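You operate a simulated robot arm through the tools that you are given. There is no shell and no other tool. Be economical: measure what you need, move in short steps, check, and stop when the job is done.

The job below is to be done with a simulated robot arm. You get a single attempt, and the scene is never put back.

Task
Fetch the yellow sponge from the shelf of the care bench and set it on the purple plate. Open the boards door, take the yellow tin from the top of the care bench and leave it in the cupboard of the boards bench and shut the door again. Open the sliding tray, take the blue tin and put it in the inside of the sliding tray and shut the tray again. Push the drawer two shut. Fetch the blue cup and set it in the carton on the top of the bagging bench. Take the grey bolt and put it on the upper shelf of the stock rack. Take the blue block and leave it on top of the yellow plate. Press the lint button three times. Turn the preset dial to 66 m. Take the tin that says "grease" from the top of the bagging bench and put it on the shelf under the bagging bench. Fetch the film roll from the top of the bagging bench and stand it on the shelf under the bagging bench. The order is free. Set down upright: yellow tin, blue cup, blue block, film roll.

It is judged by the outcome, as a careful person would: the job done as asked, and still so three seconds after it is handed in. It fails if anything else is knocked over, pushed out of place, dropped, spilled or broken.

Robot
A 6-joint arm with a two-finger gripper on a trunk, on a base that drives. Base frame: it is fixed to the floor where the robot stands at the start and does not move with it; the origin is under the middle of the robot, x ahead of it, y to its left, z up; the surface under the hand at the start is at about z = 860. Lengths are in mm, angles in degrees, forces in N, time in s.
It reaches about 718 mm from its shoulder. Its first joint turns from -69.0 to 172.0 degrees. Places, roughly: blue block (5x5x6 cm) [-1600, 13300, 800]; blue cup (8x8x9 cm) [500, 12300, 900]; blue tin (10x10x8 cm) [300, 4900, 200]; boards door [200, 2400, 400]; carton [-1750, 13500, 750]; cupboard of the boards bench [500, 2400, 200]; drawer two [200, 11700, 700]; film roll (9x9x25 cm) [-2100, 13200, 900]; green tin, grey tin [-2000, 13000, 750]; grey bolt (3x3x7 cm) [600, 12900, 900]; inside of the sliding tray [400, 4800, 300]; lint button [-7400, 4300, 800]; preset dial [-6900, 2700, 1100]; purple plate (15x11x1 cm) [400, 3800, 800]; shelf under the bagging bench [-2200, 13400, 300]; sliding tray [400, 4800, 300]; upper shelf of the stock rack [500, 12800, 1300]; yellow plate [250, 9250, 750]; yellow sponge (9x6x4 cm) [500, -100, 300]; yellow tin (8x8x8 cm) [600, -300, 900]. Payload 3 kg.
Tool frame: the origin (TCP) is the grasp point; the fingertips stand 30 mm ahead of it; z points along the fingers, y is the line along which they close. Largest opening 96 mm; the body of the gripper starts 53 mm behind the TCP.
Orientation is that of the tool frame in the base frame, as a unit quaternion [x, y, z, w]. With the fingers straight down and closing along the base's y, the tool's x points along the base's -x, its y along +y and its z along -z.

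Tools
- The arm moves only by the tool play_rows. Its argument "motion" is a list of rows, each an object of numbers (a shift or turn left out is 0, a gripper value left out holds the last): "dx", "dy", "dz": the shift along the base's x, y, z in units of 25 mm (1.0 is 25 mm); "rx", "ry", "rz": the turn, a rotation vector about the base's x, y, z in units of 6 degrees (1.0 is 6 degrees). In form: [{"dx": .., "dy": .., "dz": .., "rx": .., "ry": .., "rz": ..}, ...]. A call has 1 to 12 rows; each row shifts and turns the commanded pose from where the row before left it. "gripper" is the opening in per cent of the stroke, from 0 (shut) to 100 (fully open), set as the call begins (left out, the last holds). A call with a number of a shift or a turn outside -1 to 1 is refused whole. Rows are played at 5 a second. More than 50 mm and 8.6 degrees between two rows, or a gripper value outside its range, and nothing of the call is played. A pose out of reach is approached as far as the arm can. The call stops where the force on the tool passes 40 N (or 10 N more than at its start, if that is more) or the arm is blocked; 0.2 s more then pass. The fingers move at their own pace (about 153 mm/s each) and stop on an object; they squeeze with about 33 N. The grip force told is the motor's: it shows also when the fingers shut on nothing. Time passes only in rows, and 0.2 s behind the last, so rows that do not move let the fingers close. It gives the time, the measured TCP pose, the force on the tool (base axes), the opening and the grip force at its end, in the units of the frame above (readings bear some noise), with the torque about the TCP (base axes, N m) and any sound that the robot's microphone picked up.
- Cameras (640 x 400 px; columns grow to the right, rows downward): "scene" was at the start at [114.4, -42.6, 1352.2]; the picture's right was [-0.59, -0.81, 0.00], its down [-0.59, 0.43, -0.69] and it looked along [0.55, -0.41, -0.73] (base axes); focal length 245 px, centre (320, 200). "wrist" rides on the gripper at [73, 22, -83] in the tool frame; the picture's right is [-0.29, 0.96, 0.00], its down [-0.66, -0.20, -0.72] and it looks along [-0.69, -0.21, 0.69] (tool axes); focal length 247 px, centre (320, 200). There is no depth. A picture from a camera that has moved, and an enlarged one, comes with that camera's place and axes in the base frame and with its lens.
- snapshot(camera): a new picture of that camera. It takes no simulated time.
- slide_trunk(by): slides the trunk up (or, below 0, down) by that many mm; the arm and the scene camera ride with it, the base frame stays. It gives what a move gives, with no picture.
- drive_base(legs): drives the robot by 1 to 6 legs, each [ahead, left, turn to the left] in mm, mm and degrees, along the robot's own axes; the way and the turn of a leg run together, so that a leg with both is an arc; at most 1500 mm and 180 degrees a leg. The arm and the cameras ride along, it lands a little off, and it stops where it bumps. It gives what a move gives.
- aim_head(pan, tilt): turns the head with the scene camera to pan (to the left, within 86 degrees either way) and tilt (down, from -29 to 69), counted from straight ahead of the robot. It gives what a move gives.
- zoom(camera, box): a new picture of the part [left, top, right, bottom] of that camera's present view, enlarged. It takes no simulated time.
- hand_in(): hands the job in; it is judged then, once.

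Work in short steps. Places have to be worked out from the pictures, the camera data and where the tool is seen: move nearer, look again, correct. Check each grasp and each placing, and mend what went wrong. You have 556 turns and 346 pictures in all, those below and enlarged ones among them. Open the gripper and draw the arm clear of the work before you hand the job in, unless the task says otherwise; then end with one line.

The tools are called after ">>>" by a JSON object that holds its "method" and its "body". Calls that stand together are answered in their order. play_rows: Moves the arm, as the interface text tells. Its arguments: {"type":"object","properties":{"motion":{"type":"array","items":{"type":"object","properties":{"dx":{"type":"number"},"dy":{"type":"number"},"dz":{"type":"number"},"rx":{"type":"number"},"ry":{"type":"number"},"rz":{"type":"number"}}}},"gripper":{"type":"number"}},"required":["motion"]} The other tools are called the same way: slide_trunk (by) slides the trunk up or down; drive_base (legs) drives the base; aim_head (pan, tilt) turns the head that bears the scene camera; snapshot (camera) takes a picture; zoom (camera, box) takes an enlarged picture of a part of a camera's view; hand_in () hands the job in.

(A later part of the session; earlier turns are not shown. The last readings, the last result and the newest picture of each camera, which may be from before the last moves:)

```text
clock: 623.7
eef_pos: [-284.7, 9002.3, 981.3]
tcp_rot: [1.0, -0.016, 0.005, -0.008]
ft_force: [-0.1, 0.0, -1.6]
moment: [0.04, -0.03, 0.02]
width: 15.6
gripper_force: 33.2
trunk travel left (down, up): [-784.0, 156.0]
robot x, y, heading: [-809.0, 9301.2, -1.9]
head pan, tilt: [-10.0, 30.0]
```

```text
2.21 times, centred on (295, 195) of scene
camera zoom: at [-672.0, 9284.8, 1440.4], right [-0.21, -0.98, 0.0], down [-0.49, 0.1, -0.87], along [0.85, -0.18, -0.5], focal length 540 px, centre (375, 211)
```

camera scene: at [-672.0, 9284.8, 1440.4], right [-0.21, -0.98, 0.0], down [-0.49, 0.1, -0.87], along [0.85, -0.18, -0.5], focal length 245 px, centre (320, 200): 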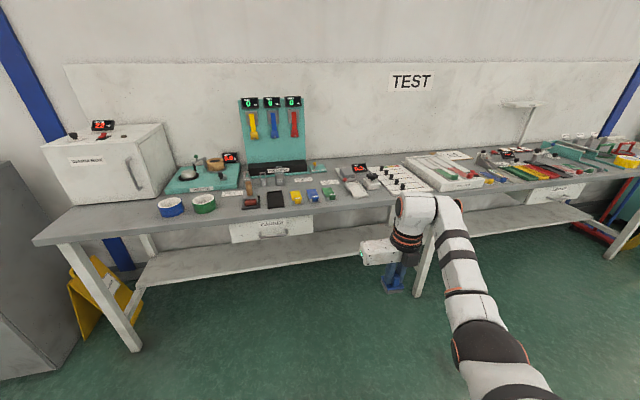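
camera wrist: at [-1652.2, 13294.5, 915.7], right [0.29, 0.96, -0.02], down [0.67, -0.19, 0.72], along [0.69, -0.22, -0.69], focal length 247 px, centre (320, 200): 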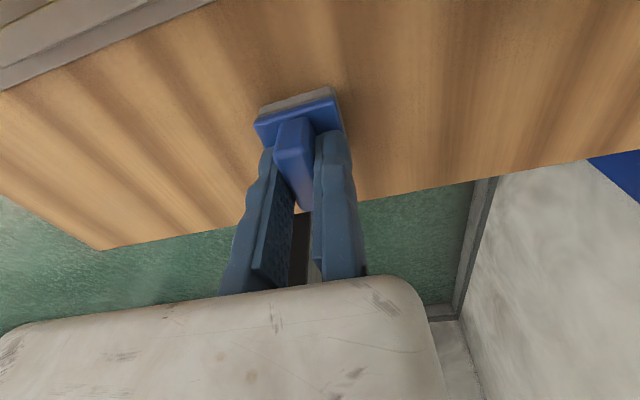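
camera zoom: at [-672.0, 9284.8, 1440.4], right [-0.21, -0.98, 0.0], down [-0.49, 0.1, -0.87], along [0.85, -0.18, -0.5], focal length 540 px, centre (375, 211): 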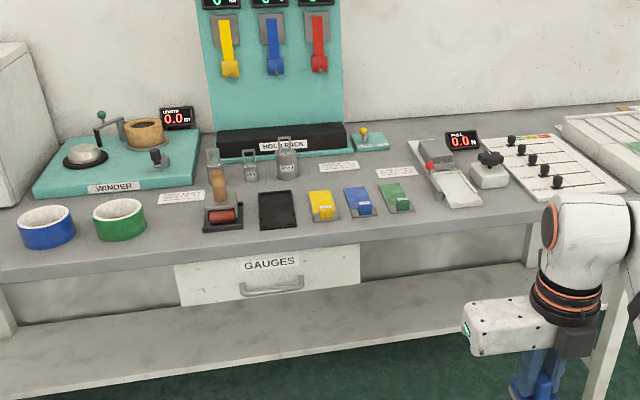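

>>> {"method": "drive_base", "body": {"legs": [[330, 250, 2]]}}

>>> {"method": "aim_head", "body": {"pan": -25, "tilt": 40}}

>>> {"method": "snapshot", "body": {"camera": "scene"}}

>>> {"method": "zoom", "body": {"camera": "scene", "box": [240, 80, 480, 230]}}

```text
clock: 626.3
eef_pos: [59.4, 9265.9, 980.7]
tcp_rot: [1.0, 0.0, 0.004, -0.008]
ft_force: [0.6, 0.6, 0.2]
moment: [0.0, 0.01, 0.0]
width: 15.6
gripper_force: 32.7
trunk travel left (down, up): [-784.0, 156.0]
robot x, y, heading: [-477.8, 9546.6, 0.1]
head pan, tilt: [-10.0, 30.0]
```

```text
clock: 627.1
eef_pos: [59.9, 9264.6, 982.3]
tcp_rot: [1.0, 0.001, 0.004, -0.009]
ft_force: [-0.9, 0.5, -0.8]
moment: [-0.02, 0.03, 0.01]
width: 16.0
gripper_force: 32.6
trunk travel left (down, up): [-784.0, 156.0]
robot x, y, heading: [-476.7, 9545.7, 0.2]
head pan, tilt: [-25.0, 40.0]
```

```text
158 pictures are left
camera scene: at [-348.7, 9513.7, 1425.2], right [-0.42, -0.91, 0.0], down [-0.58, 0.27, -0.77], along [0.69, -0.32, -0.64], focal length 245 px, centre (320, 200)
```

scene: 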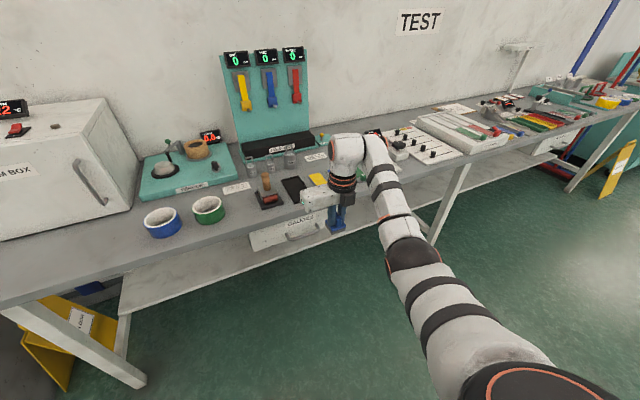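

```text
2.67 times, centred on (360, 155) of scene
camera zoom: at [-348.7, 9513.7, 1425.2], right [-0.42, -0.91, 0.0], down [-0.58, 0.27, -0.77], along [0.69, -0.32, -0.64], focal length 653 px, centre (213, 320)
```

zoom: 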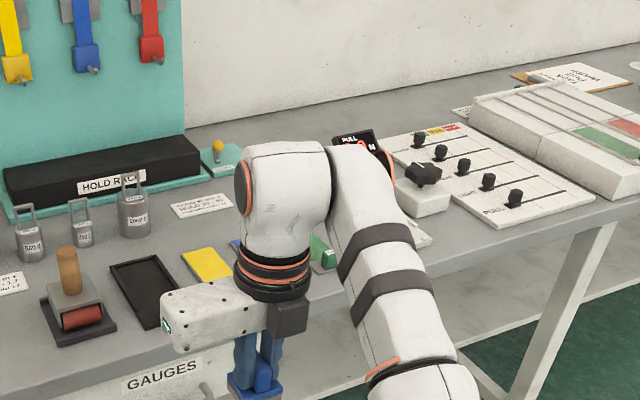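

>>> {"method": "drive_base", "body": {"legs": [[200, -85, 0]]}}

>>> {"method": "snapshot", "body": {"camera": "wrist"}}

>>> {"method": "snapshot", "body": {"camera": "scene"}}

```text
clock: 628.7
eef_pos: [256.8, 9181.7, 980.7]
tcp_rot: [1.0, -0.001, 0.004, -0.008]
ft_force: [0.0, -0.3, -0.4]
moment: [-0.01, -0.05, 0.02]
width: 16.1
gripper_force: 33.0
trunk travel left (down, up): [-784.0, 156.0]
robot x, y, heading: [-280.4, 9461.1, -0.1]
head pan, tilt: [-25.0, 40.0]
```

```text
156 pictures are left
camera wrist: at [330.3, 9155.8, 1064.9], right [-0.29, -0.96, -0.02], down [-0.67, 0.19, 0.72], along [-0.69, 0.22, -0.69], focal length 247 px, centre (320, 200)
```

wrist: 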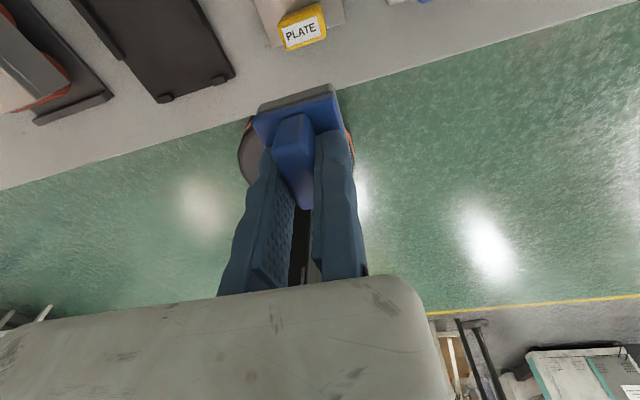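

```text
155 pictures are left
camera scene: at [-150.8, 9428.8, 1425.2], right [-0.42, -0.91, 0.0], down [-0.58, 0.27, -0.77], along [0.69, -0.32, -0.64], focal length 245 px, centre (320, 200)
```

scene: 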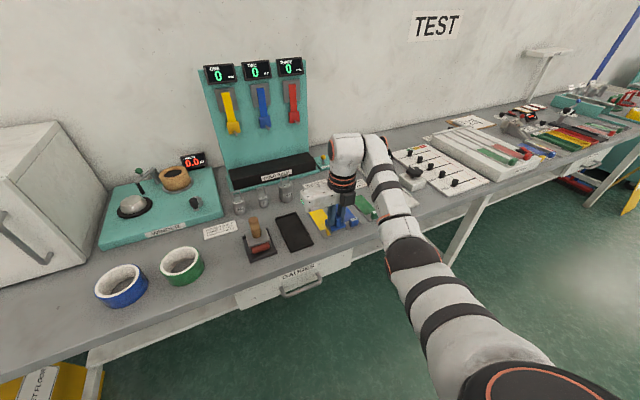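

The yellow item is labelled PLATE. I zoom in to see its top surface.

>>> {"method": "zoom", "body": {"camera": "scene", "box": [230, 170, 410, 290]}}

>>> {"method": "drive_base", "body": {"legs": [[60, 0, 0]]}}

>>> {"method": "snapshot", "body": {"camera": "wrist"}}

```text
3.33 times, centred on (320, 230) of scene
camera zoom: at [-150.8, 9428.8, 1425.2], right [-0.42, -0.91, 0.0], down [-0.58, 0.27, -0.77], along [0.69, -0.32, -0.64], focal length 816 px, centre (320, 100)
```

zoom: 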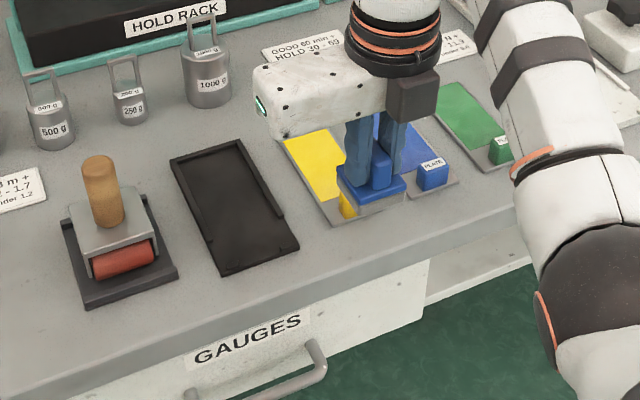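

```text
clock: 629.7
eef_pos: [317.8, 9180.2, 981.8]
tcp_rot: [1.0, 0.001, 0.005, -0.007]
ft_force: [0.0, 0.7, -1.2]
moment: [-0.02, 0.0, -0.02]
width: 16.0
gripper_force: 33.1
trunk travel left (down, up): [-784.0, 156.0]
robot x, y, heading: [-218.7, 9463.8, -0.1]
head pan, tilt: [-25.0, 40.0]
```

```text
153 pictures are left
camera wrist: at [389.7, 9156.0, 1065.4], right [-0.29, -0.96, -0.02], down [-0.67, 0.19, 0.72], along [-0.69, 0.22, -0.69], focal length 247 px, centre (320, 200)
```

wrist: 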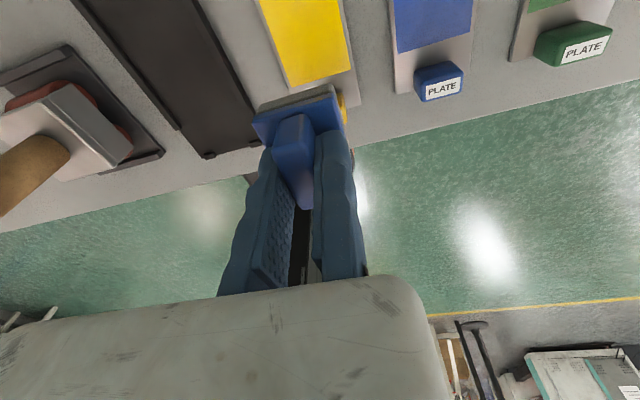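

The plate is a grey base with a yellow pad of about 107 × 54 mm, centred near (368, 9182). I move the block above it and look.

>>> {"method": "drive_base", "body": {"legs": [[47, -6, 0]]}}

>>> {"method": "slide_trunk", "body": {"by": -45}}

>>> {"method": "snapshot", "body": {"camera": "wrist"}}

>>> {"method": "zoom", "body": {"camera": "scene", "box": [230, 170, 410, 290]}}

```text
clock: 630.6
eef_pos: [362.6, 9175.0, 983.4]
tcp_rot: [1.0, 0.0, 0.005, -0.007]
ft_force: [-0.5, -1.0, -0.7]
moment: [0.01, -0.02, 0.0]
width: 15.7
gripper_force: 33.3
trunk travel left (down, up): [-784.0, 156.0]
robot x, y, heading: [-166.4, 9460.3, -0.0]
head pan, tilt: [-25.0, 40.0]
```

```text
clock: 631.5
eef_pos: [364.0, 9173.7, 936.2]
tcp_rot: [1.0, 0.001, 0.004, -0.008]
ft_force: [-0.8, -0.1, -0.3]
moment: [-0.01, 0.03, -0.04]
width: 15.8
gripper_force: 32.9
trunk travel left (down, up): [-739.0, 201.0]
robot x, y, heading: [-168.5, 9457.6, -0.4]
head pan, tilt: [-25.0, 40.0]
```

```text
152 pictures are left
camera wrist: at [436.3, 9149.8, 1020.2], right [-0.29, -0.96, -0.02], down [-0.67, 0.19, 0.72], along [-0.69, 0.22, -0.69], focal length 247 px, centre (320, 200)
```

wrist: 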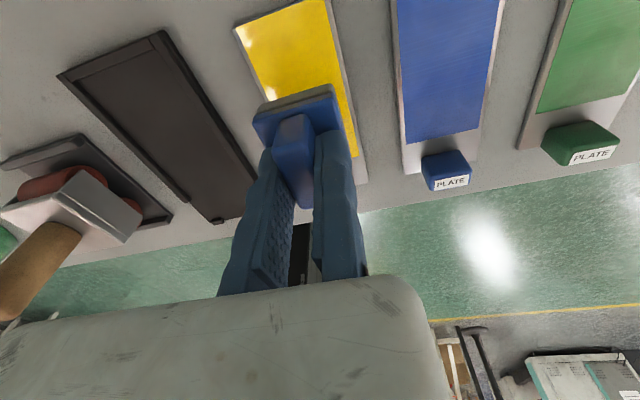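

```text
3.33 times, centred on (320, 230) of scene
camera zoom: at [-44.9, 9422.8, 1380.2], right [-0.42, -0.91, 0.0], down [-0.58, 0.27, -0.77], along [0.69, -0.32, -0.64], focal length 816 px, centre (320, 100)
```

zoom: 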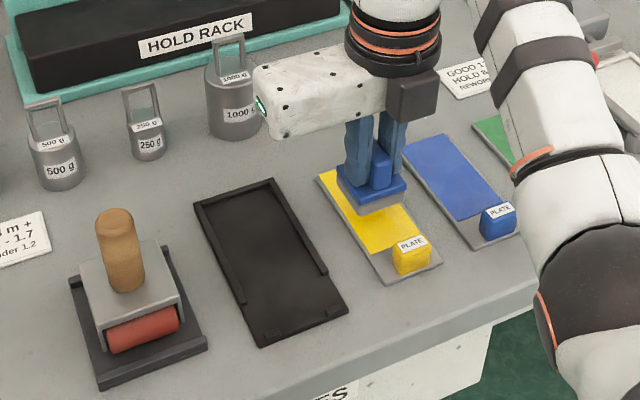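

Aligned with the pad. I lower until it touches.

>>> {"method": "play_rows", "body": {"motion": [{"dz": -0.4}, {"dz": -0.2}]}}

>>> {"method": "play_rows", "body": {"motion": [{"dz": -0.2}, {"dz": -0.2}]}}

```text
clock: 632.1
eef_pos: [364.8, 9173.7, 921.8]
tcp_rot: [1.0, 0.001, 0.005, -0.008]
ft_force: [0.4, -0.2, -1.1]
moment: [0.03, -0.03, -0.02]
width: 15.8
gripper_force: 32.7
trunk travel left (down, up): [-739.0, 201.0]
robot x, y, heading: [-170.8, 9452.8, -0.2]
head pan, tilt: [-25.0, 40.0]
```

```text
clock: 632.7
eef_pos: [364.2, 9174.4, 916.6]
tcp_rot: [1.0, 0.001, 0.01, -0.006]
ft_force: [8.1, -4.4, 30.6]
moment: [-0.36, 0.06, 0.04]
width: 15.7
gripper_force: 32.9
trunk travel left (down, up): [-739.0, 201.0]
robot x, y, heading: [-170.9, 9455.7, -0.3]
head pan, tilt: [-25.0, 40.0]
```

Contact. I ease off, open and lift away.

>>> {"method": "play_rows", "body": {"motion": [{"dz": 0.1}, {"dz": 0}, {"dz": 0}], "gripper": 50}}

>>> {"method": "slide_trunk", "body": {"by": 100}}

>>> {"method": "snapshot", "body": {"camera": "wrist"}}

>>> {"method": "zoom", "body": {"camera": "scene", "box": [230, 170, 410, 290]}}

```text
clock: 633.5
eef_pos: [362.2, 9174.3, 916.2]
tcp_rot: [1.0, 0.001, 0.006, -0.007]
ft_force: [7.7, -3.8, 25.5]
moment: [-0.24, -0.18, 0.01]
width: 47.8
gripper_force: 0.1
trunk travel left (down, up): [-739.0, 201.0]
robot x, y, heading: [-170.7, 9456.0, -0.1]
head pan, tilt: [-25.0, 40.0]
```

```text
clock: 634.8
eef_pos: [364.8, 9174.2, 1013.9]
tcp_rot: [1.0, 0.0, 0.004, -0.008]
ft_force: [0.9, -0.3, -0.8]
moment: [0.01, -0.01, -0.02]
width: 47.9
gripper_force: 0.1
trunk travel left (down, up): [-839.0, 101.0]
robot x, y, heading: [-174.7, 9453.7, -0.0]
head pan, tilt: [-25.0, 40.0]
```

```text
150 pictures are left
camera wrist: at [437.1, 9149.4, 1097.2], right [-0.29, -0.96, -0.02], down [-0.67, 0.19, 0.72], along [-0.69, 0.22, -0.69], focal length 247 px, centre (320, 200)
```

wrist: 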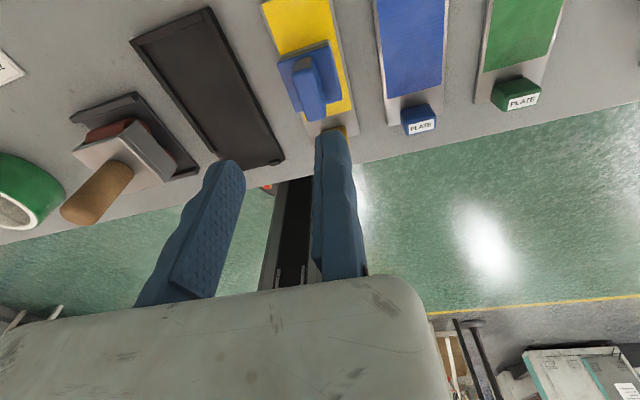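

```text
3.33 times, centred on (320, 230) of scene
camera zoom: at [-44.0, 9422.4, 1480.1], right [-0.42, -0.91, 0.0], down [-0.58, 0.27, -0.77], along [0.69, -0.32, -0.64], focal length 816 px, centre (320, 100)
```

zoom: 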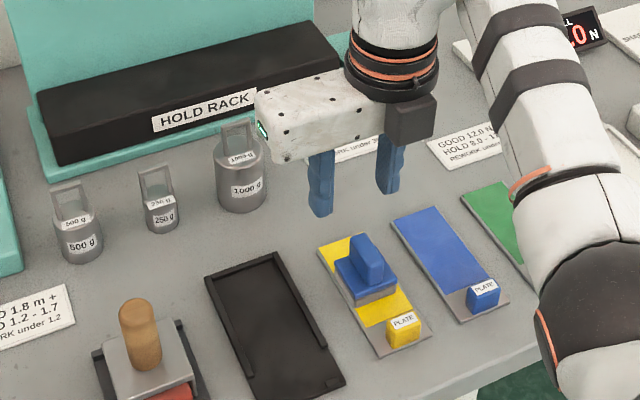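

The blue block stands on the yellow plate. Next is the grey bolt on the stock rack; I back off and drive there.

>>> {"method": "drive_base", "body": {"legs": [[-550, 0, 0], [0, 1500, 0], [0, 1500, 0], [0, 350, 0]]}}

>>> {"method": "aim_head", "body": {"pan": 0, "tilt": 20}}

>>> {"method": "snapshot", "body": {"camera": "scene"}}

```text
clock: 653.9
eef_pos: [-154.1, 12501.8, 1014.4]
tcp_rot: [1.0, -0.009, 0.004, -0.008]
ft_force: [0.6, 0.3, 0.6]
moment: [0.02, 0.03, 0.06]
width: 48.2
gripper_force: 0.0
trunk travel left (down, up): [-839.0, 101.0]
robot x, y, heading: [-681.8, 12799.3, -1.0]
head pan, tilt: [-25.0, 40.0]
```

```text
clock: 654.8
eef_pos: [-154.2, 12502.0, 1014.1]
tcp_rot: [1.0, -0.009, 0.004, -0.007]
ft_force: [-0.1, 0.0, 1.1]
moment: [0.01, -0.01, -0.02]
width: 47.8
gripper_force: 0.0
trunk travel left (down, up): [-839.0, 101.0]
robot x, y, heading: [-684.6, 12797.4, -1.1]
head pan, tilt: [0.0, 20.0]
```

```text
148 pictures are left
camera scene: at [-540.7, 12794.3, 1511.5], right [-0.02, -1.0, 0.0], down [-0.34, 0.01, -0.94], along [0.94, -0.02, -0.34], focal length 245 px, centre (320, 200)
```

scene: 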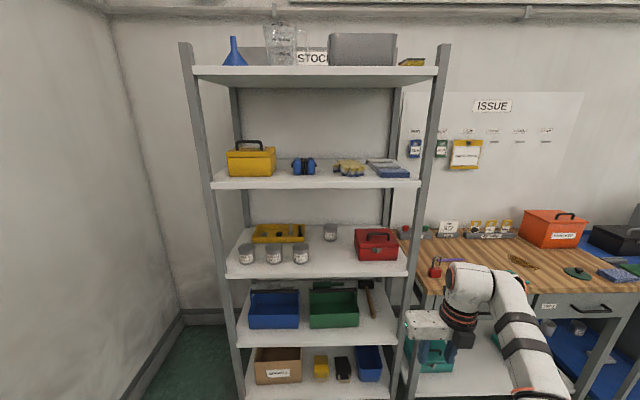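

>>> {"method": "zoom", "body": {"camera": "scene", "box": [200, 120, 440, 280]}}

```text
2.50 times, centred on (320, 200) of scene
camera zoom: at [-540.7, 12794.3, 1511.5], right [-0.02, -1.0, 0.0], down [-0.34, 0.01, -0.94], along [0.94, -0.02, -0.34], focal length 612 px, centre (320, 200)
```

zoom: 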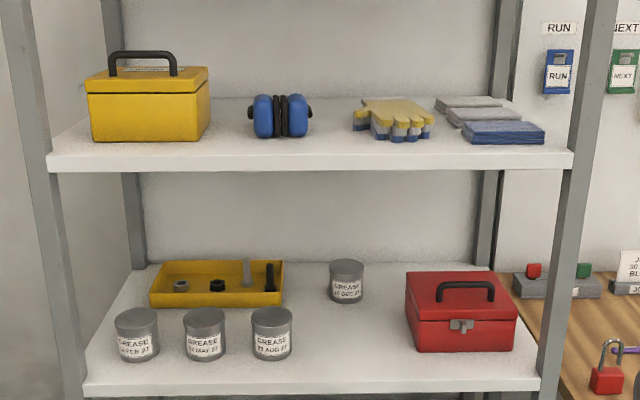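

The grey bolt stands in the yellow tray on the middle shelf, at about (600, 12921, 941), next to a black bolt. I tilt the hand 40 degrees forward so it fits between the shelves, and set a small opening.

>>> {"method": "play_rows", "body": {"motion": [{"ry": -1}, {"ry": -1}, {"ry": -1}, {"ry": -1}, {"ry": -1}, {"ry": -1}, {"ry": -0.6, "rz": 0.15}], "gripper": 45}}

>>> {"method": "drive_base", "body": {"legs": [[0, 385, 1], [250, 0, 0]]}}

>>> {"method": "aim_head", "body": {"pan": -25, "tilt": 25}}

>>> {"method": "snapshot", "body": {"camera": "scene"}}

```text
clock: 656.4
eef_pos: [-153.8, 12501.7, 1014.3]
tcp_rot: [0.939, 0.001, 0.344, -0.013]
ft_force: [0.1, 0.3, -0.1]
moment: [0.0, -0.01, 0.01]
width: 43.1
gripper_force: 0.0
trunk travel left (down, up): [-839.0, 101.0]
robot x, y, heading: [-686.7, 12796.5, -1.3]
head pan, tilt: [0.0, 20.0]
```

```text
clock: 660.2
eef_pos: [106.1, 12896.5, 1014.5]
tcp_rot: [0.939, 0.01, 0.343, -0.015]
ft_force: [-0.2, -0.1, -0.1]
moment: [0.0, 0.0, 0.02]
width: 43.2
gripper_force: 0.1
trunk travel left (down, up): [-839.0, 101.0]
robot x, y, heading: [-427.0, 13180.4, 0.0]
head pan, tilt: [0.0, 20.0]
```

```text
clock: 661.1
eef_pos: [106.9, 12896.7, 1013.8]
tcp_rot: [0.939, 0.01, 0.343, -0.016]
ft_force: [-0.5, -0.1, -0.9]
moment: [-0.02, 0.02, -0.01]
width: 43.2
gripper_force: 0.0
trunk travel left (down, up): [-839.0, 101.0]
robot x, y, heading: [-425.1, 13178.4, -0.4]
head pan, tilt: [-25.0, 25.0]
```

```text
146 pictures are left
camera scene: at [-295.3, 13143.0, 1503.5], right [-0.42, -0.91, 0.0], down [-0.38, 0.18, -0.91], along [0.82, -0.38, -0.42], focal length 245 px, centre (320, 200)
```

scene: 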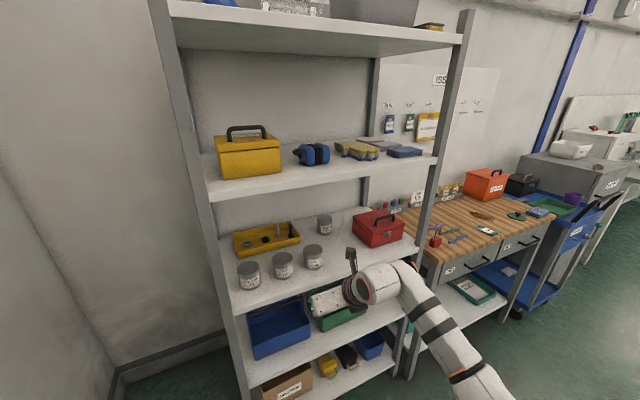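

I lower the trunk and raise the hand relative to it, so that the whole arm passes level between the shelves.

>>> {"method": "slide_trunk", "body": {"by": -150}}

>>> {"method": "play_rows", "body": {"motion": [{"dz": 1}, {"dz": 1}, {"dz": 1}, {"dz": 1}, {"dz": 1}, {"dz": 1}]}}

>>> {"method": "snapshot", "body": {"camera": "scene"}}

>>> {"method": "snapshot", "body": {"camera": "wrist"}}

```text
clock: 662.9
eef_pos: [107.7, 12896.0, 863.9]
tcp_rot: [0.939, 0.01, 0.343, -0.016]
ft_force: [0.0, 0.7, -0.2]
moment: [-0.02, 0.01, -0.03]
width: 43.0
gripper_force: 0.0
trunk travel left (down, up): [-689.0, 251.0]
robot x, y, heading: [-429.1, 13180.5, -0.3]
head pan, tilt: [-25.0, 25.0]
```

```text
clock: 664.3
eef_pos: [106.8, 12896.5, 1014.9]
tcp_rot: [0.939, 0.01, 0.342, -0.016]
ft_force: [-0.3, 0.1, 0.6]
moment: [0.02, 0.03, -0.03]
width: 43.1
gripper_force: 0.0
trunk travel left (down, up): [-689.0, 251.0]
robot x, y, heading: [-425.8, 13181.7, -0.0]
head pan, tilt: [-25.0, 25.0]
```

```text
145 pictures are left
camera scene: at [-295.1, 13143.3, 1353.5], right [-0.43, -0.91, 0.0], down [-0.38, 0.18, -0.91], along [0.82, -0.39, -0.42], focal length 245 px, centre (320, 200)
```

scene: 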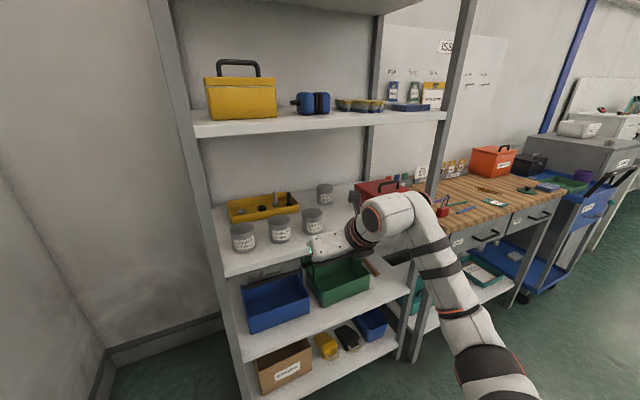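

```text
144 pictures are left
camera wrist: at [109.3, 12871.5, 1124.8], right [-0.2, -0.96, -0.21], down [-0.98, 0.17, 0.13], along [-0.09, 0.23, -0.97], focal length 247 px, centre (320, 200)
```

wrist: 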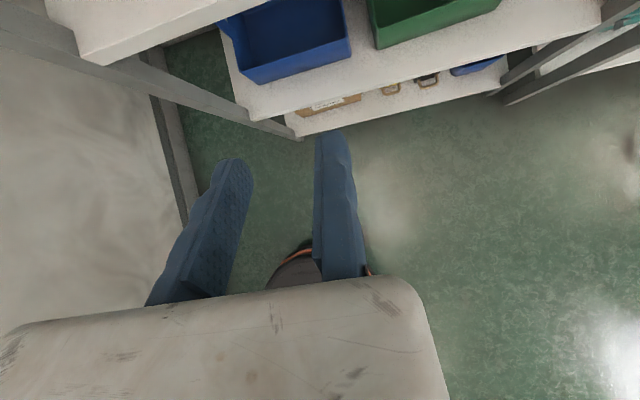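

>>> {"method": "zoom", "body": {"camera": "scene", "box": [210, 170, 350, 260]}}

```text
4.44 times, centred on (280, 215) of scene
camera zoom: at [-295.1, 13143.3, 1353.5], right [-0.43, -0.91, 0.0], down [-0.38, 0.18, -0.91], along [0.82, -0.39, -0.42], focal length 1088 px, centre (498, 133)
```

zoom: 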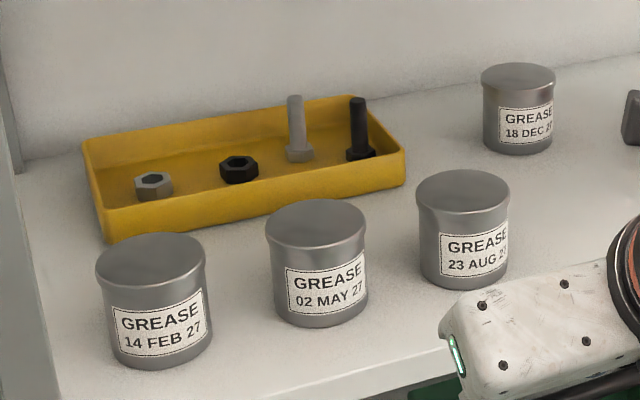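

By two views the bolt stands at (600, 12921), its top at z 977. The base can only go to about x 30, so I stretch the arm 45 mm further here first.

>>> {"method": "play_rows", "body": {"motion": [{"dx": 0.9}, {"dx": 0.9}]}}

>>> {"method": "drive_base", "body": {"legs": [[200, 13, 0]]}}

>>> {"method": "snapshot", "body": {"camera": "wrist"}}

>>> {"method": "snapshot", "body": {"camera": "scene"}}

```text
clock: 664.9
eef_pos: [152.6, 12896.8, 1012.9]
tcp_rot: [0.94, 0.011, 0.342, -0.016]
ft_force: [0.4, -0.6, -0.3]
moment: [-0.05, 0.02, -0.03]
width: 43.1
gripper_force: 0.1
trunk travel left (down, up): [-689.0, 251.0]
robot x, y, heading: [-429.6, 13178.6, -0.1]
head pan, tilt: [-25.0, 25.0]
```

```text
clock: 666.5
eef_pos: [351.0, 12909.2, 1014.4]
tcp_rot: [0.94, 0.011, 0.342, -0.017]
ft_force: [-0.3, 0.2, -0.1]
moment: [-0.02, 0.0, 0.01]
width: 42.9
gripper_force: 0.1
trunk travel left (down, up): [-689.0, 251.0]
robot x, y, heading: [-230.4, 13193.6, -0.0]
head pan, tilt: [-25.0, 25.0]
```

```text
142 pictures are left
camera wrist: at [354.3, 12884.1, 1124.0], right [-0.2, -0.96, -0.21], down [-0.98, 0.17, 0.13], along [-0.09, 0.23, -0.97], focal length 247 px, centre (320, 200)
```

wrist: 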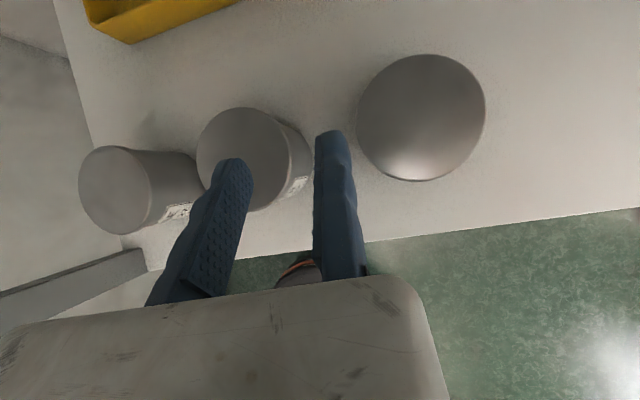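

```text
141 pictures are left
camera scene: at [-96.0, 13155.8, 1353.4], right [-0.42, -0.91, 0.0], down [-0.38, 0.18, -0.91], along [0.82, -0.38, -0.42], focal length 245 px, centre (320, 200)
```

scene: 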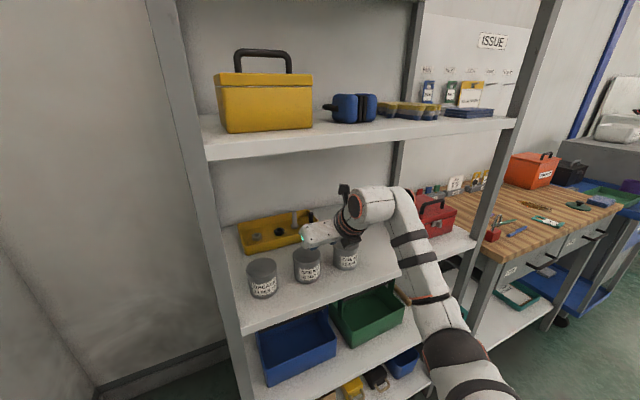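

The fingertips clear the pots by only about 8 mm, so I raise 15 mm and move further in.

>>> {"method": "play_rows", "body": {"motion": [{"dz": 0.6}]}}

>>> {"method": "drive_base", "body": {"legs": [[190, 0, 0]]}}

>>> {"method": "snapshot", "body": {"camera": "wrist"}}

>>> {"method": "snapshot", "body": {"camera": "scene"}}

```text
clock: 666.9
eef_pos: [349.6, 12909.6, 1029.8]
tcp_rot: [0.939, 0.011, 0.343, -0.017]
ft_force: [-0.6, -1.1, -0.5]
moment: [0.01, -0.01, 0.04]
width: 43.2
gripper_force: 0.0
trunk travel left (down, up): [-689.0, 251.0]
robot x, y, heading: [-227.8, 13191.4, -0.1]
head pan, tilt: [-25.0, 25.0]
```

```text
clock: 668.4
eef_pos: [541.3, 12909.3, 1028.0]
tcp_rot: [0.94, 0.011, 0.342, -0.016]
ft_force: [0.1, -0.4, 0.3]
moment: [0.01, 0.03, 0.0]
width: 43.1
gripper_force: 0.0
trunk travel left (down, up): [-689.0, 251.0]
robot x, y, heading: [-41.6, 13191.8, -0.2]
head pan, tilt: [-25.0, 25.0]
```

```text
140 pictures are left
camera wrist: at [545.0, 12884.2, 1139.0], right [-0.19, -0.96, -0.21], down [-0.98, 0.17, 0.13], along [-0.09, 0.23, -0.97], focal length 247 px, centre (320, 200)
```

wrist: 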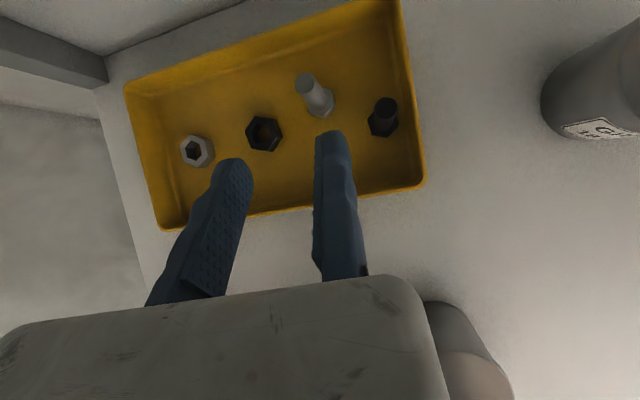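

```text
139 pictures are left
camera scene: at [94.6, 13155.8, 1353.4], right [-0.42, -0.91, 0.0], down [-0.38, 0.18, -0.91], along [0.82, -0.38, -0.42], focal length 245 px, centre (320, 200)
```

scene: 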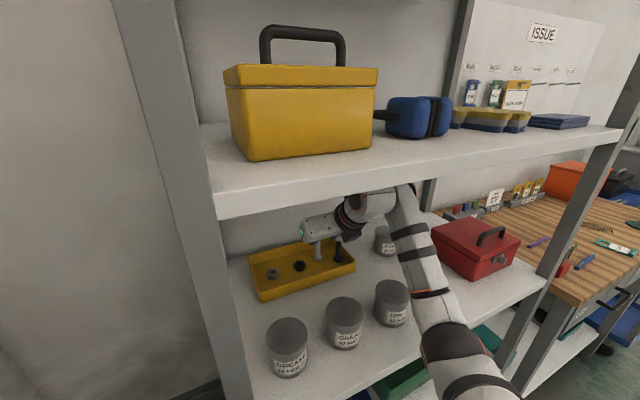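

The bolt is at about (610, 12918). I drive the last 62 mm, shift 3 mm right and lower around the shaft.

>>> {"method": "drive_base", "body": {"legs": [[62, -4, 0]]}}

>>> {"method": "snapshot", "body": {"camera": "wrist"}}

```text
clock: 669.4
eef_pos: [603.3, 12905.6, 1028.5]
tcp_rot: [0.939, 0.01, 0.342, -0.016]
ft_force: [2.2, -0.6, 0.2]
moment: [0.0, 0.01, -0.01]
width: 43.3
gripper_force: 0.2
trunk travel left (down, up): [-689.0, 251.0]
robot x, y, heading: [23.0, 13187.7, -0.0]
head pan, tilt: [-25.0, 25.0]
```

```text
138 pictures are left
camera wrist: at [606.7, 12880.0, 1138.9], right [-0.2, -0.96, -0.21], down [-0.98, 0.17, 0.13], along [-0.09, 0.23, -0.97], focal length 247 px, centre (320, 200)
```

wrist: 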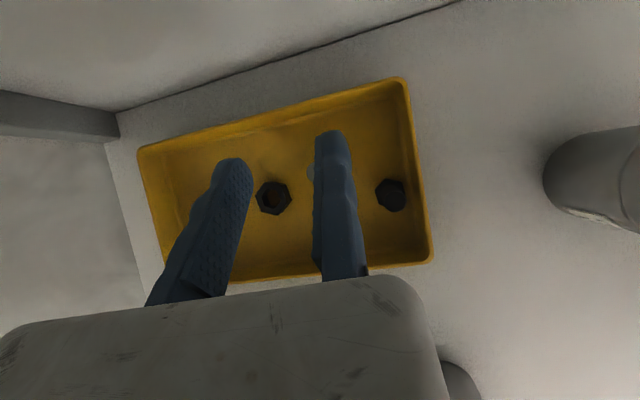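

The bolt's edge is about 5 mm left of the fixed finger. I shift 4 mm more to the right for safety and lower.

>>> {"method": "play_rows", "body": {"motion": [{"dy": -0.16}]}}

>>> {"method": "slide_trunk", "body": {"by": -35}}

>>> {"method": "snapshot", "body": {"camera": "wrist"}}

```text
clock: 669.8
eef_pos: [602.1, 12902.5, 1028.0]
tcp_rot: [0.94, 0.01, 0.342, -0.015]
ft_force: [0.5, -0.7, -0.4]
moment: [0.02, -0.01, 0.0]
width: 43.4
gripper_force: 0.1
trunk travel left (down, up): [-689.0, 251.0]
robot x, y, heading: [23.8, 13188.9, 0.1]
head pan, tilt: [-25.0, 25.0]
```

```text
clock: 670.6
eef_pos: [592.1, 12905.9, 1006.3]
tcp_rot: [0.937, 0.011, 0.35, -0.011]
ft_force: [-0.6, -1.4, 0.9]
moment: [0.05, 0.03, 0.05]
width: 43.5
gripper_force: 0.1
trunk travel left (down, up): [-654.0, 286.0]
robot x, y, heading: [18.9, 13187.7, -0.3]
head pan, tilt: [-25.0, 25.0]
```

```text
137 pictures are left
camera wrist: at [593.2, 12881.1, 1117.2], right [-0.19, -0.96, -0.2], down [-0.98, 0.17, 0.11], along [-0.07, 0.22, -0.97], focal length 247 px, centre (320, 200)
```

wrist: 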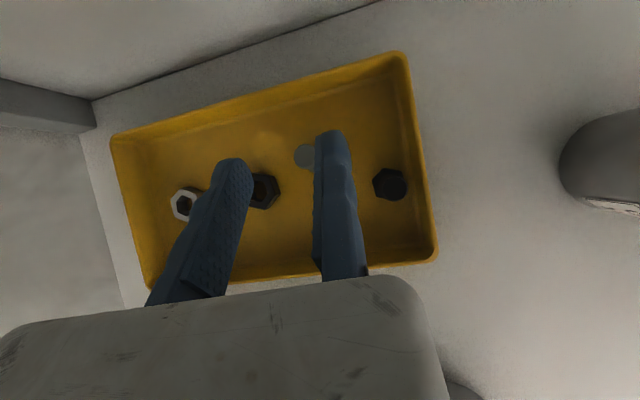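

The hand lowered less than the trunk, so some part of the arm is touching something. I look.

>>> {"method": "aim_head", "body": {"pan": -40, "tilt": 40}}

>>> {"method": "snapshot", "body": {"camera": "scene"}}

```text
clock: 671.4
eef_pos: [592.3, 12907.0, 1005.7]
tcp_rot: [0.936, 0.012, 0.351, -0.012]
ft_force: [-0.1, -0.9, 0.9]
moment: [0.1, 0.05, 0.02]
width: 43.3
gripper_force: 0.1
trunk travel left (down, up): [-654.0, 286.0]
robot x, y, heading: [21.1, 13189.2, -0.2]
head pan, tilt: [-40.0, 40.0]
```

```text
136 pictures are left
camera scene: at [122.6, 13144.4, 1297.2], right [-0.64, -0.77, 0.0], down [-0.48, 0.41, -0.78], along [0.6, -0.5, -0.63], focal length 245 px, centre (320, 200)
```

scene: 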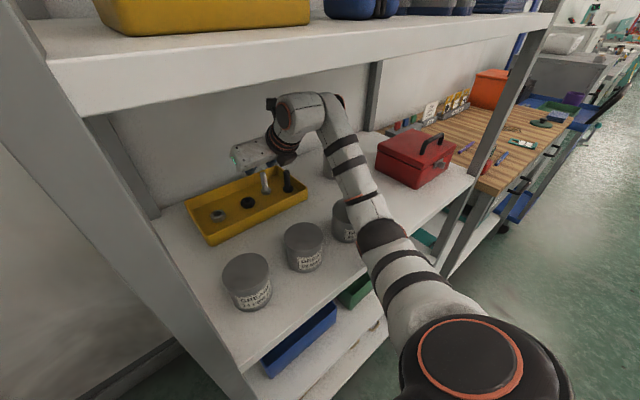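

The forearm near the elbow rests on the 23 AUG pot. I raise the trunk back at once, then will lower the hand with the arm alone.

>>> {"method": "slide_trunk", "body": {"by": 35}}

>>> {"method": "snapshot", "body": {"camera": "scene"}}

>>> {"method": "snapshot", "body": {"camera": "wrist"}}

```text
clock: 672.1
eef_pos: [603.6, 12900.8, 1028.0]
tcp_rot: [0.94, 0.011, 0.341, -0.017]
ft_force: [0.3, -0.5, -0.1]
moment: [0.05, 0.03, 0.01]
width: 43.0
gripper_force: 0.0
trunk travel left (down, up): [-689.0, 251.0]
robot x, y, heading: [20.0, 13185.1, -0.1]
head pan, tilt: [-40.0, 40.0]
```

```text
135 pictures are left
camera scene: at [138.2, 13135.6, 1329.8], right [-0.64, -0.77, 0.0], down [-0.49, 0.41, -0.77], along [0.59, -0.49, -0.64], focal length 245 px, centre (320, 200)
```

scene: 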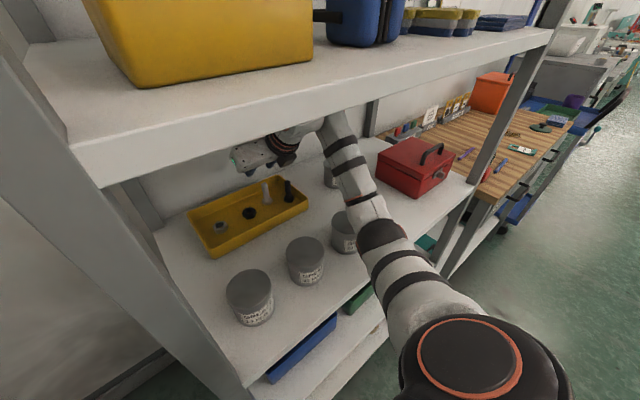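

```text
134 pictures are left
camera wrist: at [606.9, 12875.5, 1137.8], right [-0.2, -0.96, -0.21], down [-0.98, 0.17, 0.13], along [-0.09, 0.23, -0.97], focal length 247 px, centre (320, 200)
```

wrist: 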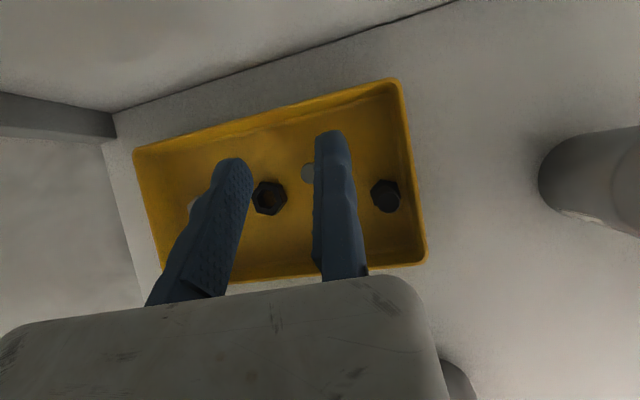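

I alternate: trunk up a little, hand down with the arm, so the elbow stays above the pot while the hand sinks.

>>> {"method": "slide_trunk", "body": {"by": 20}}

>>> {"method": "play_rows", "body": {"motion": [{"dz": -0.8}, {"dz": -0.8}]}}

>>> {"method": "slide_trunk", "body": {"by": 35}}

>>> {"method": "play_rows", "body": {"motion": [{"dz": -0.8}, {"dz": -0.8}]}}

>>> {"method": "slide_trunk", "body": {"by": 35}}

>>> {"method": "snapshot", "body": {"camera": "wrist"}}

```text
clock: 672.8
eef_pos: [602.7, 12900.5, 1048.5]
tcp_rot: [0.94, 0.011, 0.342, -0.016]
ft_force: [-0.2, 0.0, -0.8]
moment: [0.02, -0.01, 0.02]
width: 43.3
gripper_force: 0.1
trunk travel left (down, up): [-709.0, 231.0]
robot x, y, heading: [21.6, 13190.6, -0.0]
head pan, tilt: [-40.0, 40.0]
```

```text
clock: 673.4
eef_pos: [602.8, 12901.9, 1008.3]
tcp_rot: [0.939, 0.011, 0.343, -0.016]
ft_force: [0.0, 0.8, 0.3]
moment: [0.0, 0.01, 0.0]
width: 43.0
gripper_force: 0.1
trunk travel left (down, up): [-709.0, 231.0]
robot x, y, heading: [22.3, 13188.6, -0.0]
head pan, tilt: [-40.0, 40.0]
```

```text
clock: 674.2
eef_pos: [601.4, 12901.0, 1043.5]
tcp_rot: [0.94, 0.011, 0.342, -0.016]
ft_force: [0.4, 0.1, 0.7]
moment: [-0.02, -0.03, 0.01]
width: 43.2
gripper_force: 0.1
trunk travel left (down, up): [-744.0, 196.0]
robot x, y, heading: [21.1, 13188.1, -0.2]
head pan, tilt: [-40.0, 40.0]
```

```text
clock: 674.8
eef_pos: [603.1, 12899.8, 1004.1]
tcp_rot: [0.939, 0.01, 0.342, -0.016]
ft_force: [-0.4, 0.3, -0.5]
moment: [0.0, 0.05, 0.0]
width: 43.0
gripper_force: 0.0
trunk travel left (down, up): [-744.0, 196.0]
robot x, y, heading: [22.0, 13188.7, -0.1]
head pan, tilt: [-40.0, 40.0]
```

```text
clock: 675.6
eef_pos: [602.8, 12900.6, 1038.7]
tcp_rot: [0.94, 0.011, 0.342, -0.016]
ft_force: [-0.5, 0.5, 0.3]
moment: [-0.03, -0.03, -0.01]
width: 43.1
gripper_force: 0.0
trunk travel left (down, up): [-779.0, 161.0]
robot x, y, heading: [23.3, 13193.4, -0.2]
head pan, tilt: [-40.0, 40.0]
```

```text
133 pictures are left
camera wrist: at [606.1, 12875.3, 1149.1], right [-0.2, -0.96, -0.21], down [-0.98, 0.17, 0.13], along [-0.09, 0.23, -0.97], focal length 247 px, centre (320, 200)
```

wrist: 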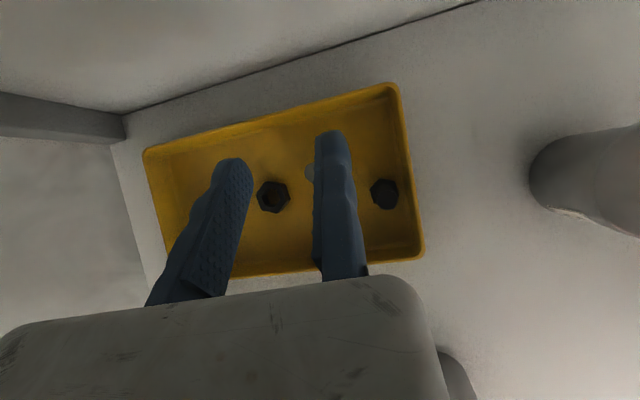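

>>> {"method": "play_rows", "body": {"motion": [{"dz": -0.8}, {"dz": -0.6}]}}

>>> {"method": "snapshot", "body": {"camera": "wrist"}}

>>> {"method": "snapshot", "body": {"camera": "scene"}}

```text
clock: 676.2
eef_pos: [602.8, 12900.3, 1003.8]
tcp_rot: [0.939, 0.01, 0.343, -0.016]
ft_force: [0.1, -0.3, 0.1]
moment: [-0.01, 0.01, 0.01]
width: 43.1
gripper_force: 0.0
trunk travel left (down, up): [-779.0, 161.0]
robot x, y, heading: [22.5, 13186.3, -0.2]
head pan, tilt: [-40.0, 40.0]
```

```text
132 pictures are left
camera wrist: at [605.9, 12875.1, 1114.3], right [-0.19, -0.96, -0.21], down [-0.98, 0.17, 0.13], along [-0.09, 0.23, -0.97], focal length 247 px, centre (320, 200)
```

wrist: 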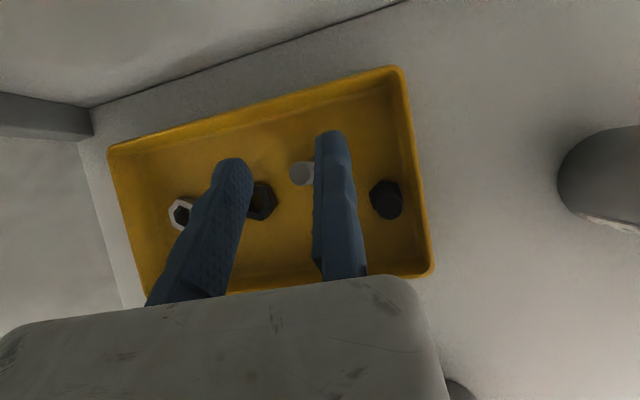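

```text
131 pictures are left
camera scene: at [137.5, 13135.8, 1420.1], right [-0.64, -0.77, 0.0], down [-0.49, 0.41, -0.77], along [0.59, -0.49, -0.64], focal length 245 px, centre (320, 200)
```

scene: 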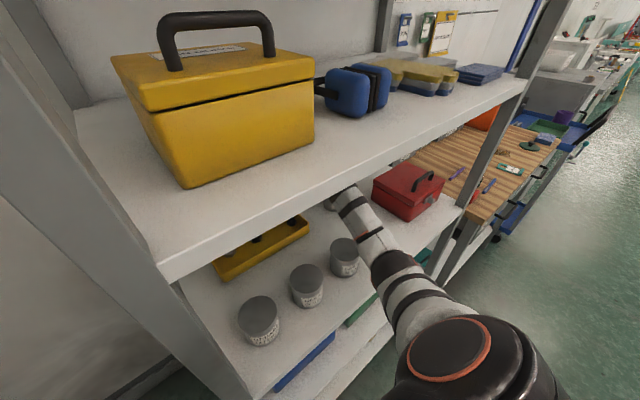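

>>> {"method": "play_rows", "body": {"motion": [{"dz": -0.8}, {"dz": -0.8}]}}

>>> {"method": "play_rows", "body": {"motion": [{"dz": 0}, {"dz": 0}], "gripper": 0}}

>>> {"method": "snapshot", "body": {"camera": "wrist"}}

```text
clock: 676.8
eef_pos: [602.6, 12901.5, 962.5]
tcp_rot: [0.939, 0.011, 0.342, -0.016]
ft_force: [-0.7, -0.2, -0.3]
moment: [0.01, 0.0, -0.01]
width: 43.2
gripper_force: 0.1
trunk travel left (down, up): [-779.0, 161.0]
robot x, y, heading: [22.2, 13191.0, -0.1]
head pan, tilt: [-40.0, 40.0]
```

```text
clock: 677.4
eef_pos: [602.4, 12900.7, 964.0]
tcp_rot: [0.939, 0.011, 0.342, -0.016]
ft_force: [0.3, 0.2, 0.1]
moment: [-0.05, 0.01, 0.02]
width: 14.7
gripper_force: 33.1
trunk travel left (down, up): [-779.0, 161.0]
robot x, y, heading: [19.5, 13187.2, 0.1]
head pan, tilt: [-40.0, 40.0]
```

```text
130 pictures are left
camera wrist: at [605.7, 12875.5, 1074.3], right [-0.2, -0.96, -0.21], down [-0.98, 0.17, 0.13], along [-0.09, 0.23, -0.97], focal length 247 px, centre (320, 200)
```

wrist: 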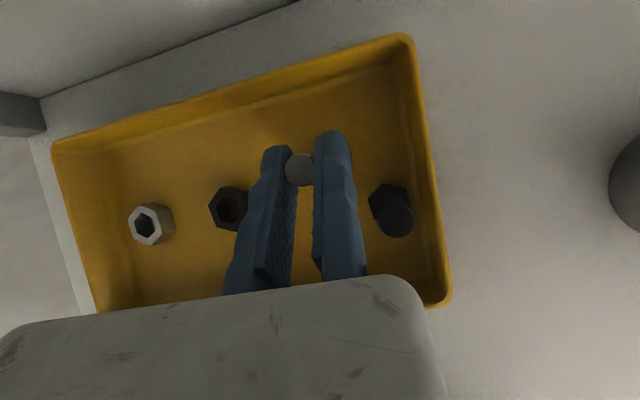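

Gripped at 15 mm. I lift with the arm and back straight out.

>>> {"method": "play_rows", "body": {"motion": [{"dz": 0.8}, {"dz": 0.8}, {"dz": 0.8}, {"dz": 0.8}]}}

>>> {"method": "drive_base", "body": {"legs": [[-450, 0, 0]]}}

>>> {"method": "aim_head", "body": {"pan": -20, "tilt": 20}}

>>> {"method": "snapshot", "body": {"camera": "scene"}}

>>> {"method": "snapshot", "body": {"camera": "wrist"}}

```text
clock: 678.4
eef_pos: [603.1, 12901.2, 1044.0]
tcp_rot: [0.939, 0.011, 0.342, -0.016]
ft_force: [0.7, -0.8, -0.9]
moment: [0.01, 0.01, 0.03]
width: 14.7
gripper_force: 33.0
trunk travel left (down, up): [-779.0, 161.0]
robot x, y, heading: [22.4, 13188.2, 0.1]
head pan, tilt: [-40.0, 40.0]
```

```text
clock: 681.1
eef_pos: [150.3, 12902.2, 1044.3]
tcp_rot: [0.94, 0.01, 0.342, -0.016]
ft_force: [-0.5, -0.4, -0.3]
moment: [-0.02, 0.05, 0.01]
width: 14.6
gripper_force: 33.1
trunk travel left (down, up): [-779.0, 161.0]
robot x, y, heading: [-433.4, 13187.6, -0.2]
head pan, tilt: [-40.0, 40.0]
```

```text
clock: 682.0
eef_pos: [149.4, 12902.2, 1044.1]
tcp_rot: [0.94, 0.01, 0.342, -0.016]
ft_force: [-0.7, 0.6, -1.0]
moment: [-0.03, 0.04, -0.02]
width: 14.5
gripper_force: 32.8
trunk travel left (down, up): [-779.0, 161.0]
robot x, y, heading: [-428.5, 13190.2, 0.1]
head pan, tilt: [-20.0, 20.0]
```

```text
129 pictures are left
camera scene: at [-292.8, 13158.8, 1451.4], right [-0.34, -0.94, 0.0], down [-0.32, 0.12, -0.94], along [0.88, -0.32, -0.34], focal length 245 px, centre (320, 200)
```

scene: 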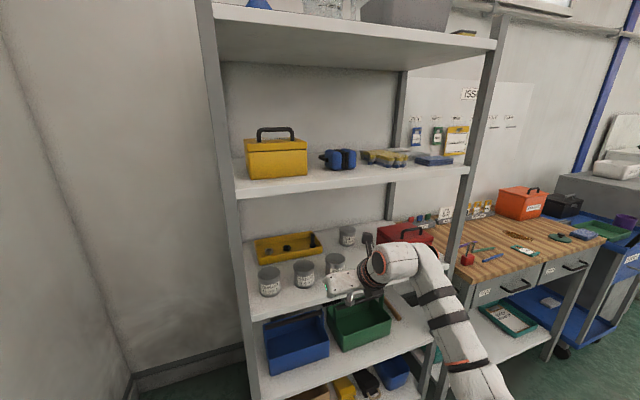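

```text
128 pictures are left
camera wrist: at [153.6, 12876.1, 1154.1], right [-0.19, -0.96, -0.21], down [-0.98, 0.17, 0.13], along [-0.09, 0.23, -0.97], focal length 247 px, centre (320, 200)
```

wrist: 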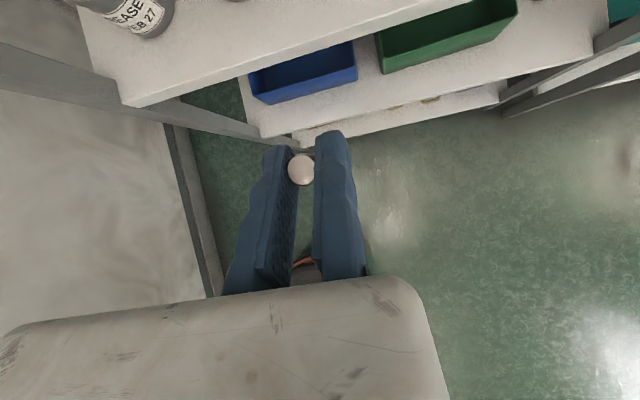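

I check the grease pots: whether the 23 AUG pot has moved when the arm touched it.

>>> {"method": "zoom", "body": {"camera": "scene", "box": [240, 210, 400, 310]}}

```text
4.00 times, centred on (320, 260) of scene
camera zoom: at [-292.8, 13158.8, 1451.4], right [-0.34, -0.94, 0.0], down [-0.32, 0.12, -0.94], along [0.88, -0.32, -0.34], focal length 979 px, centre (320, -40)
```

zoom: 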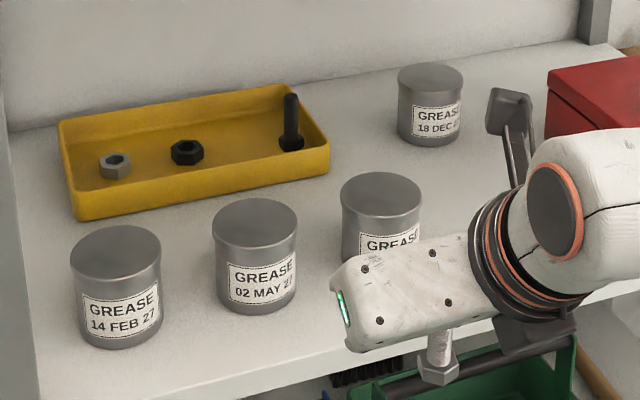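

None of the pots moved. The bolt is held upright by its shaft. Now up to the upper shelf: I raise the trunk fully, then the hand.

>>> {"method": "slide_trunk", "body": {"by": 158}}

>>> {"method": "play_rows", "body": {"motion": [{"dz": 1, "dx": -0.4}, {"dz": 1, "dx": -0.4}, {"dz": 1, "dx": -0.4}, {"dz": 1, "dx": -0.4}, {"dz": 1, "dx": -0.4}, {"dz": 1, "dx": -0.4}]}}

>>> {"method": "snapshot", "body": {"camera": "scene"}}

```text
clock: 683.8
eef_pos: [149.9, 12901.7, 1202.1]
tcp_rot: [0.94, 0.011, 0.342, -0.017]
ft_force: [-0.8, 0.4, -0.5]
moment: [0.0, -0.01, 0.0]
width: 14.1
gripper_force: 32.9
trunk travel left (down, up): [-937.0, 3.0]
robot x, y, heading: [-431.3, 13187.0, 0.1]
head pan, tilt: [-20.0, 20.0]
```

```text
clock: 685.2
eef_pos: [91.1, 12900.8, 1352.6]
tcp_rot: [0.939, 0.011, 0.342, -0.016]
ft_force: [0.6, -0.2, -1.0]
moment: [-0.06, 0.02, -0.03]
width: 14.2
gripper_force: 33.3
trunk travel left (down, up): [-937.0, 3.0]
robot x, y, heading: [-432.2, 13184.9, -0.2]
head pan, tilt: [-20.0, 20.0]
```

```text
126 pictures are left
camera scene: at [-293.5, 13159.3, 1609.6], right [-0.34, -0.94, 0.0], down [-0.32, 0.12, -0.94], along [0.88, -0.32, -0.34], focal length 245 px, centre (320, 200)
```

scene: 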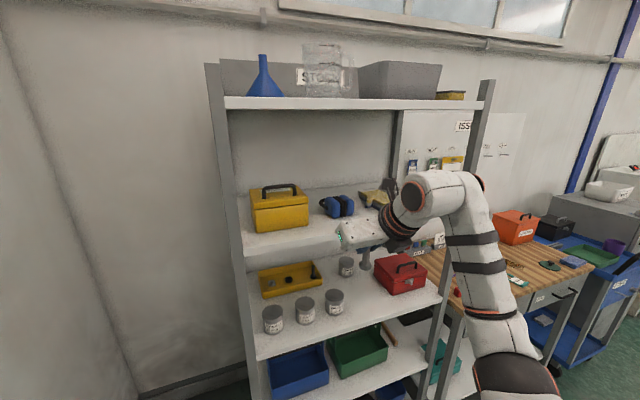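

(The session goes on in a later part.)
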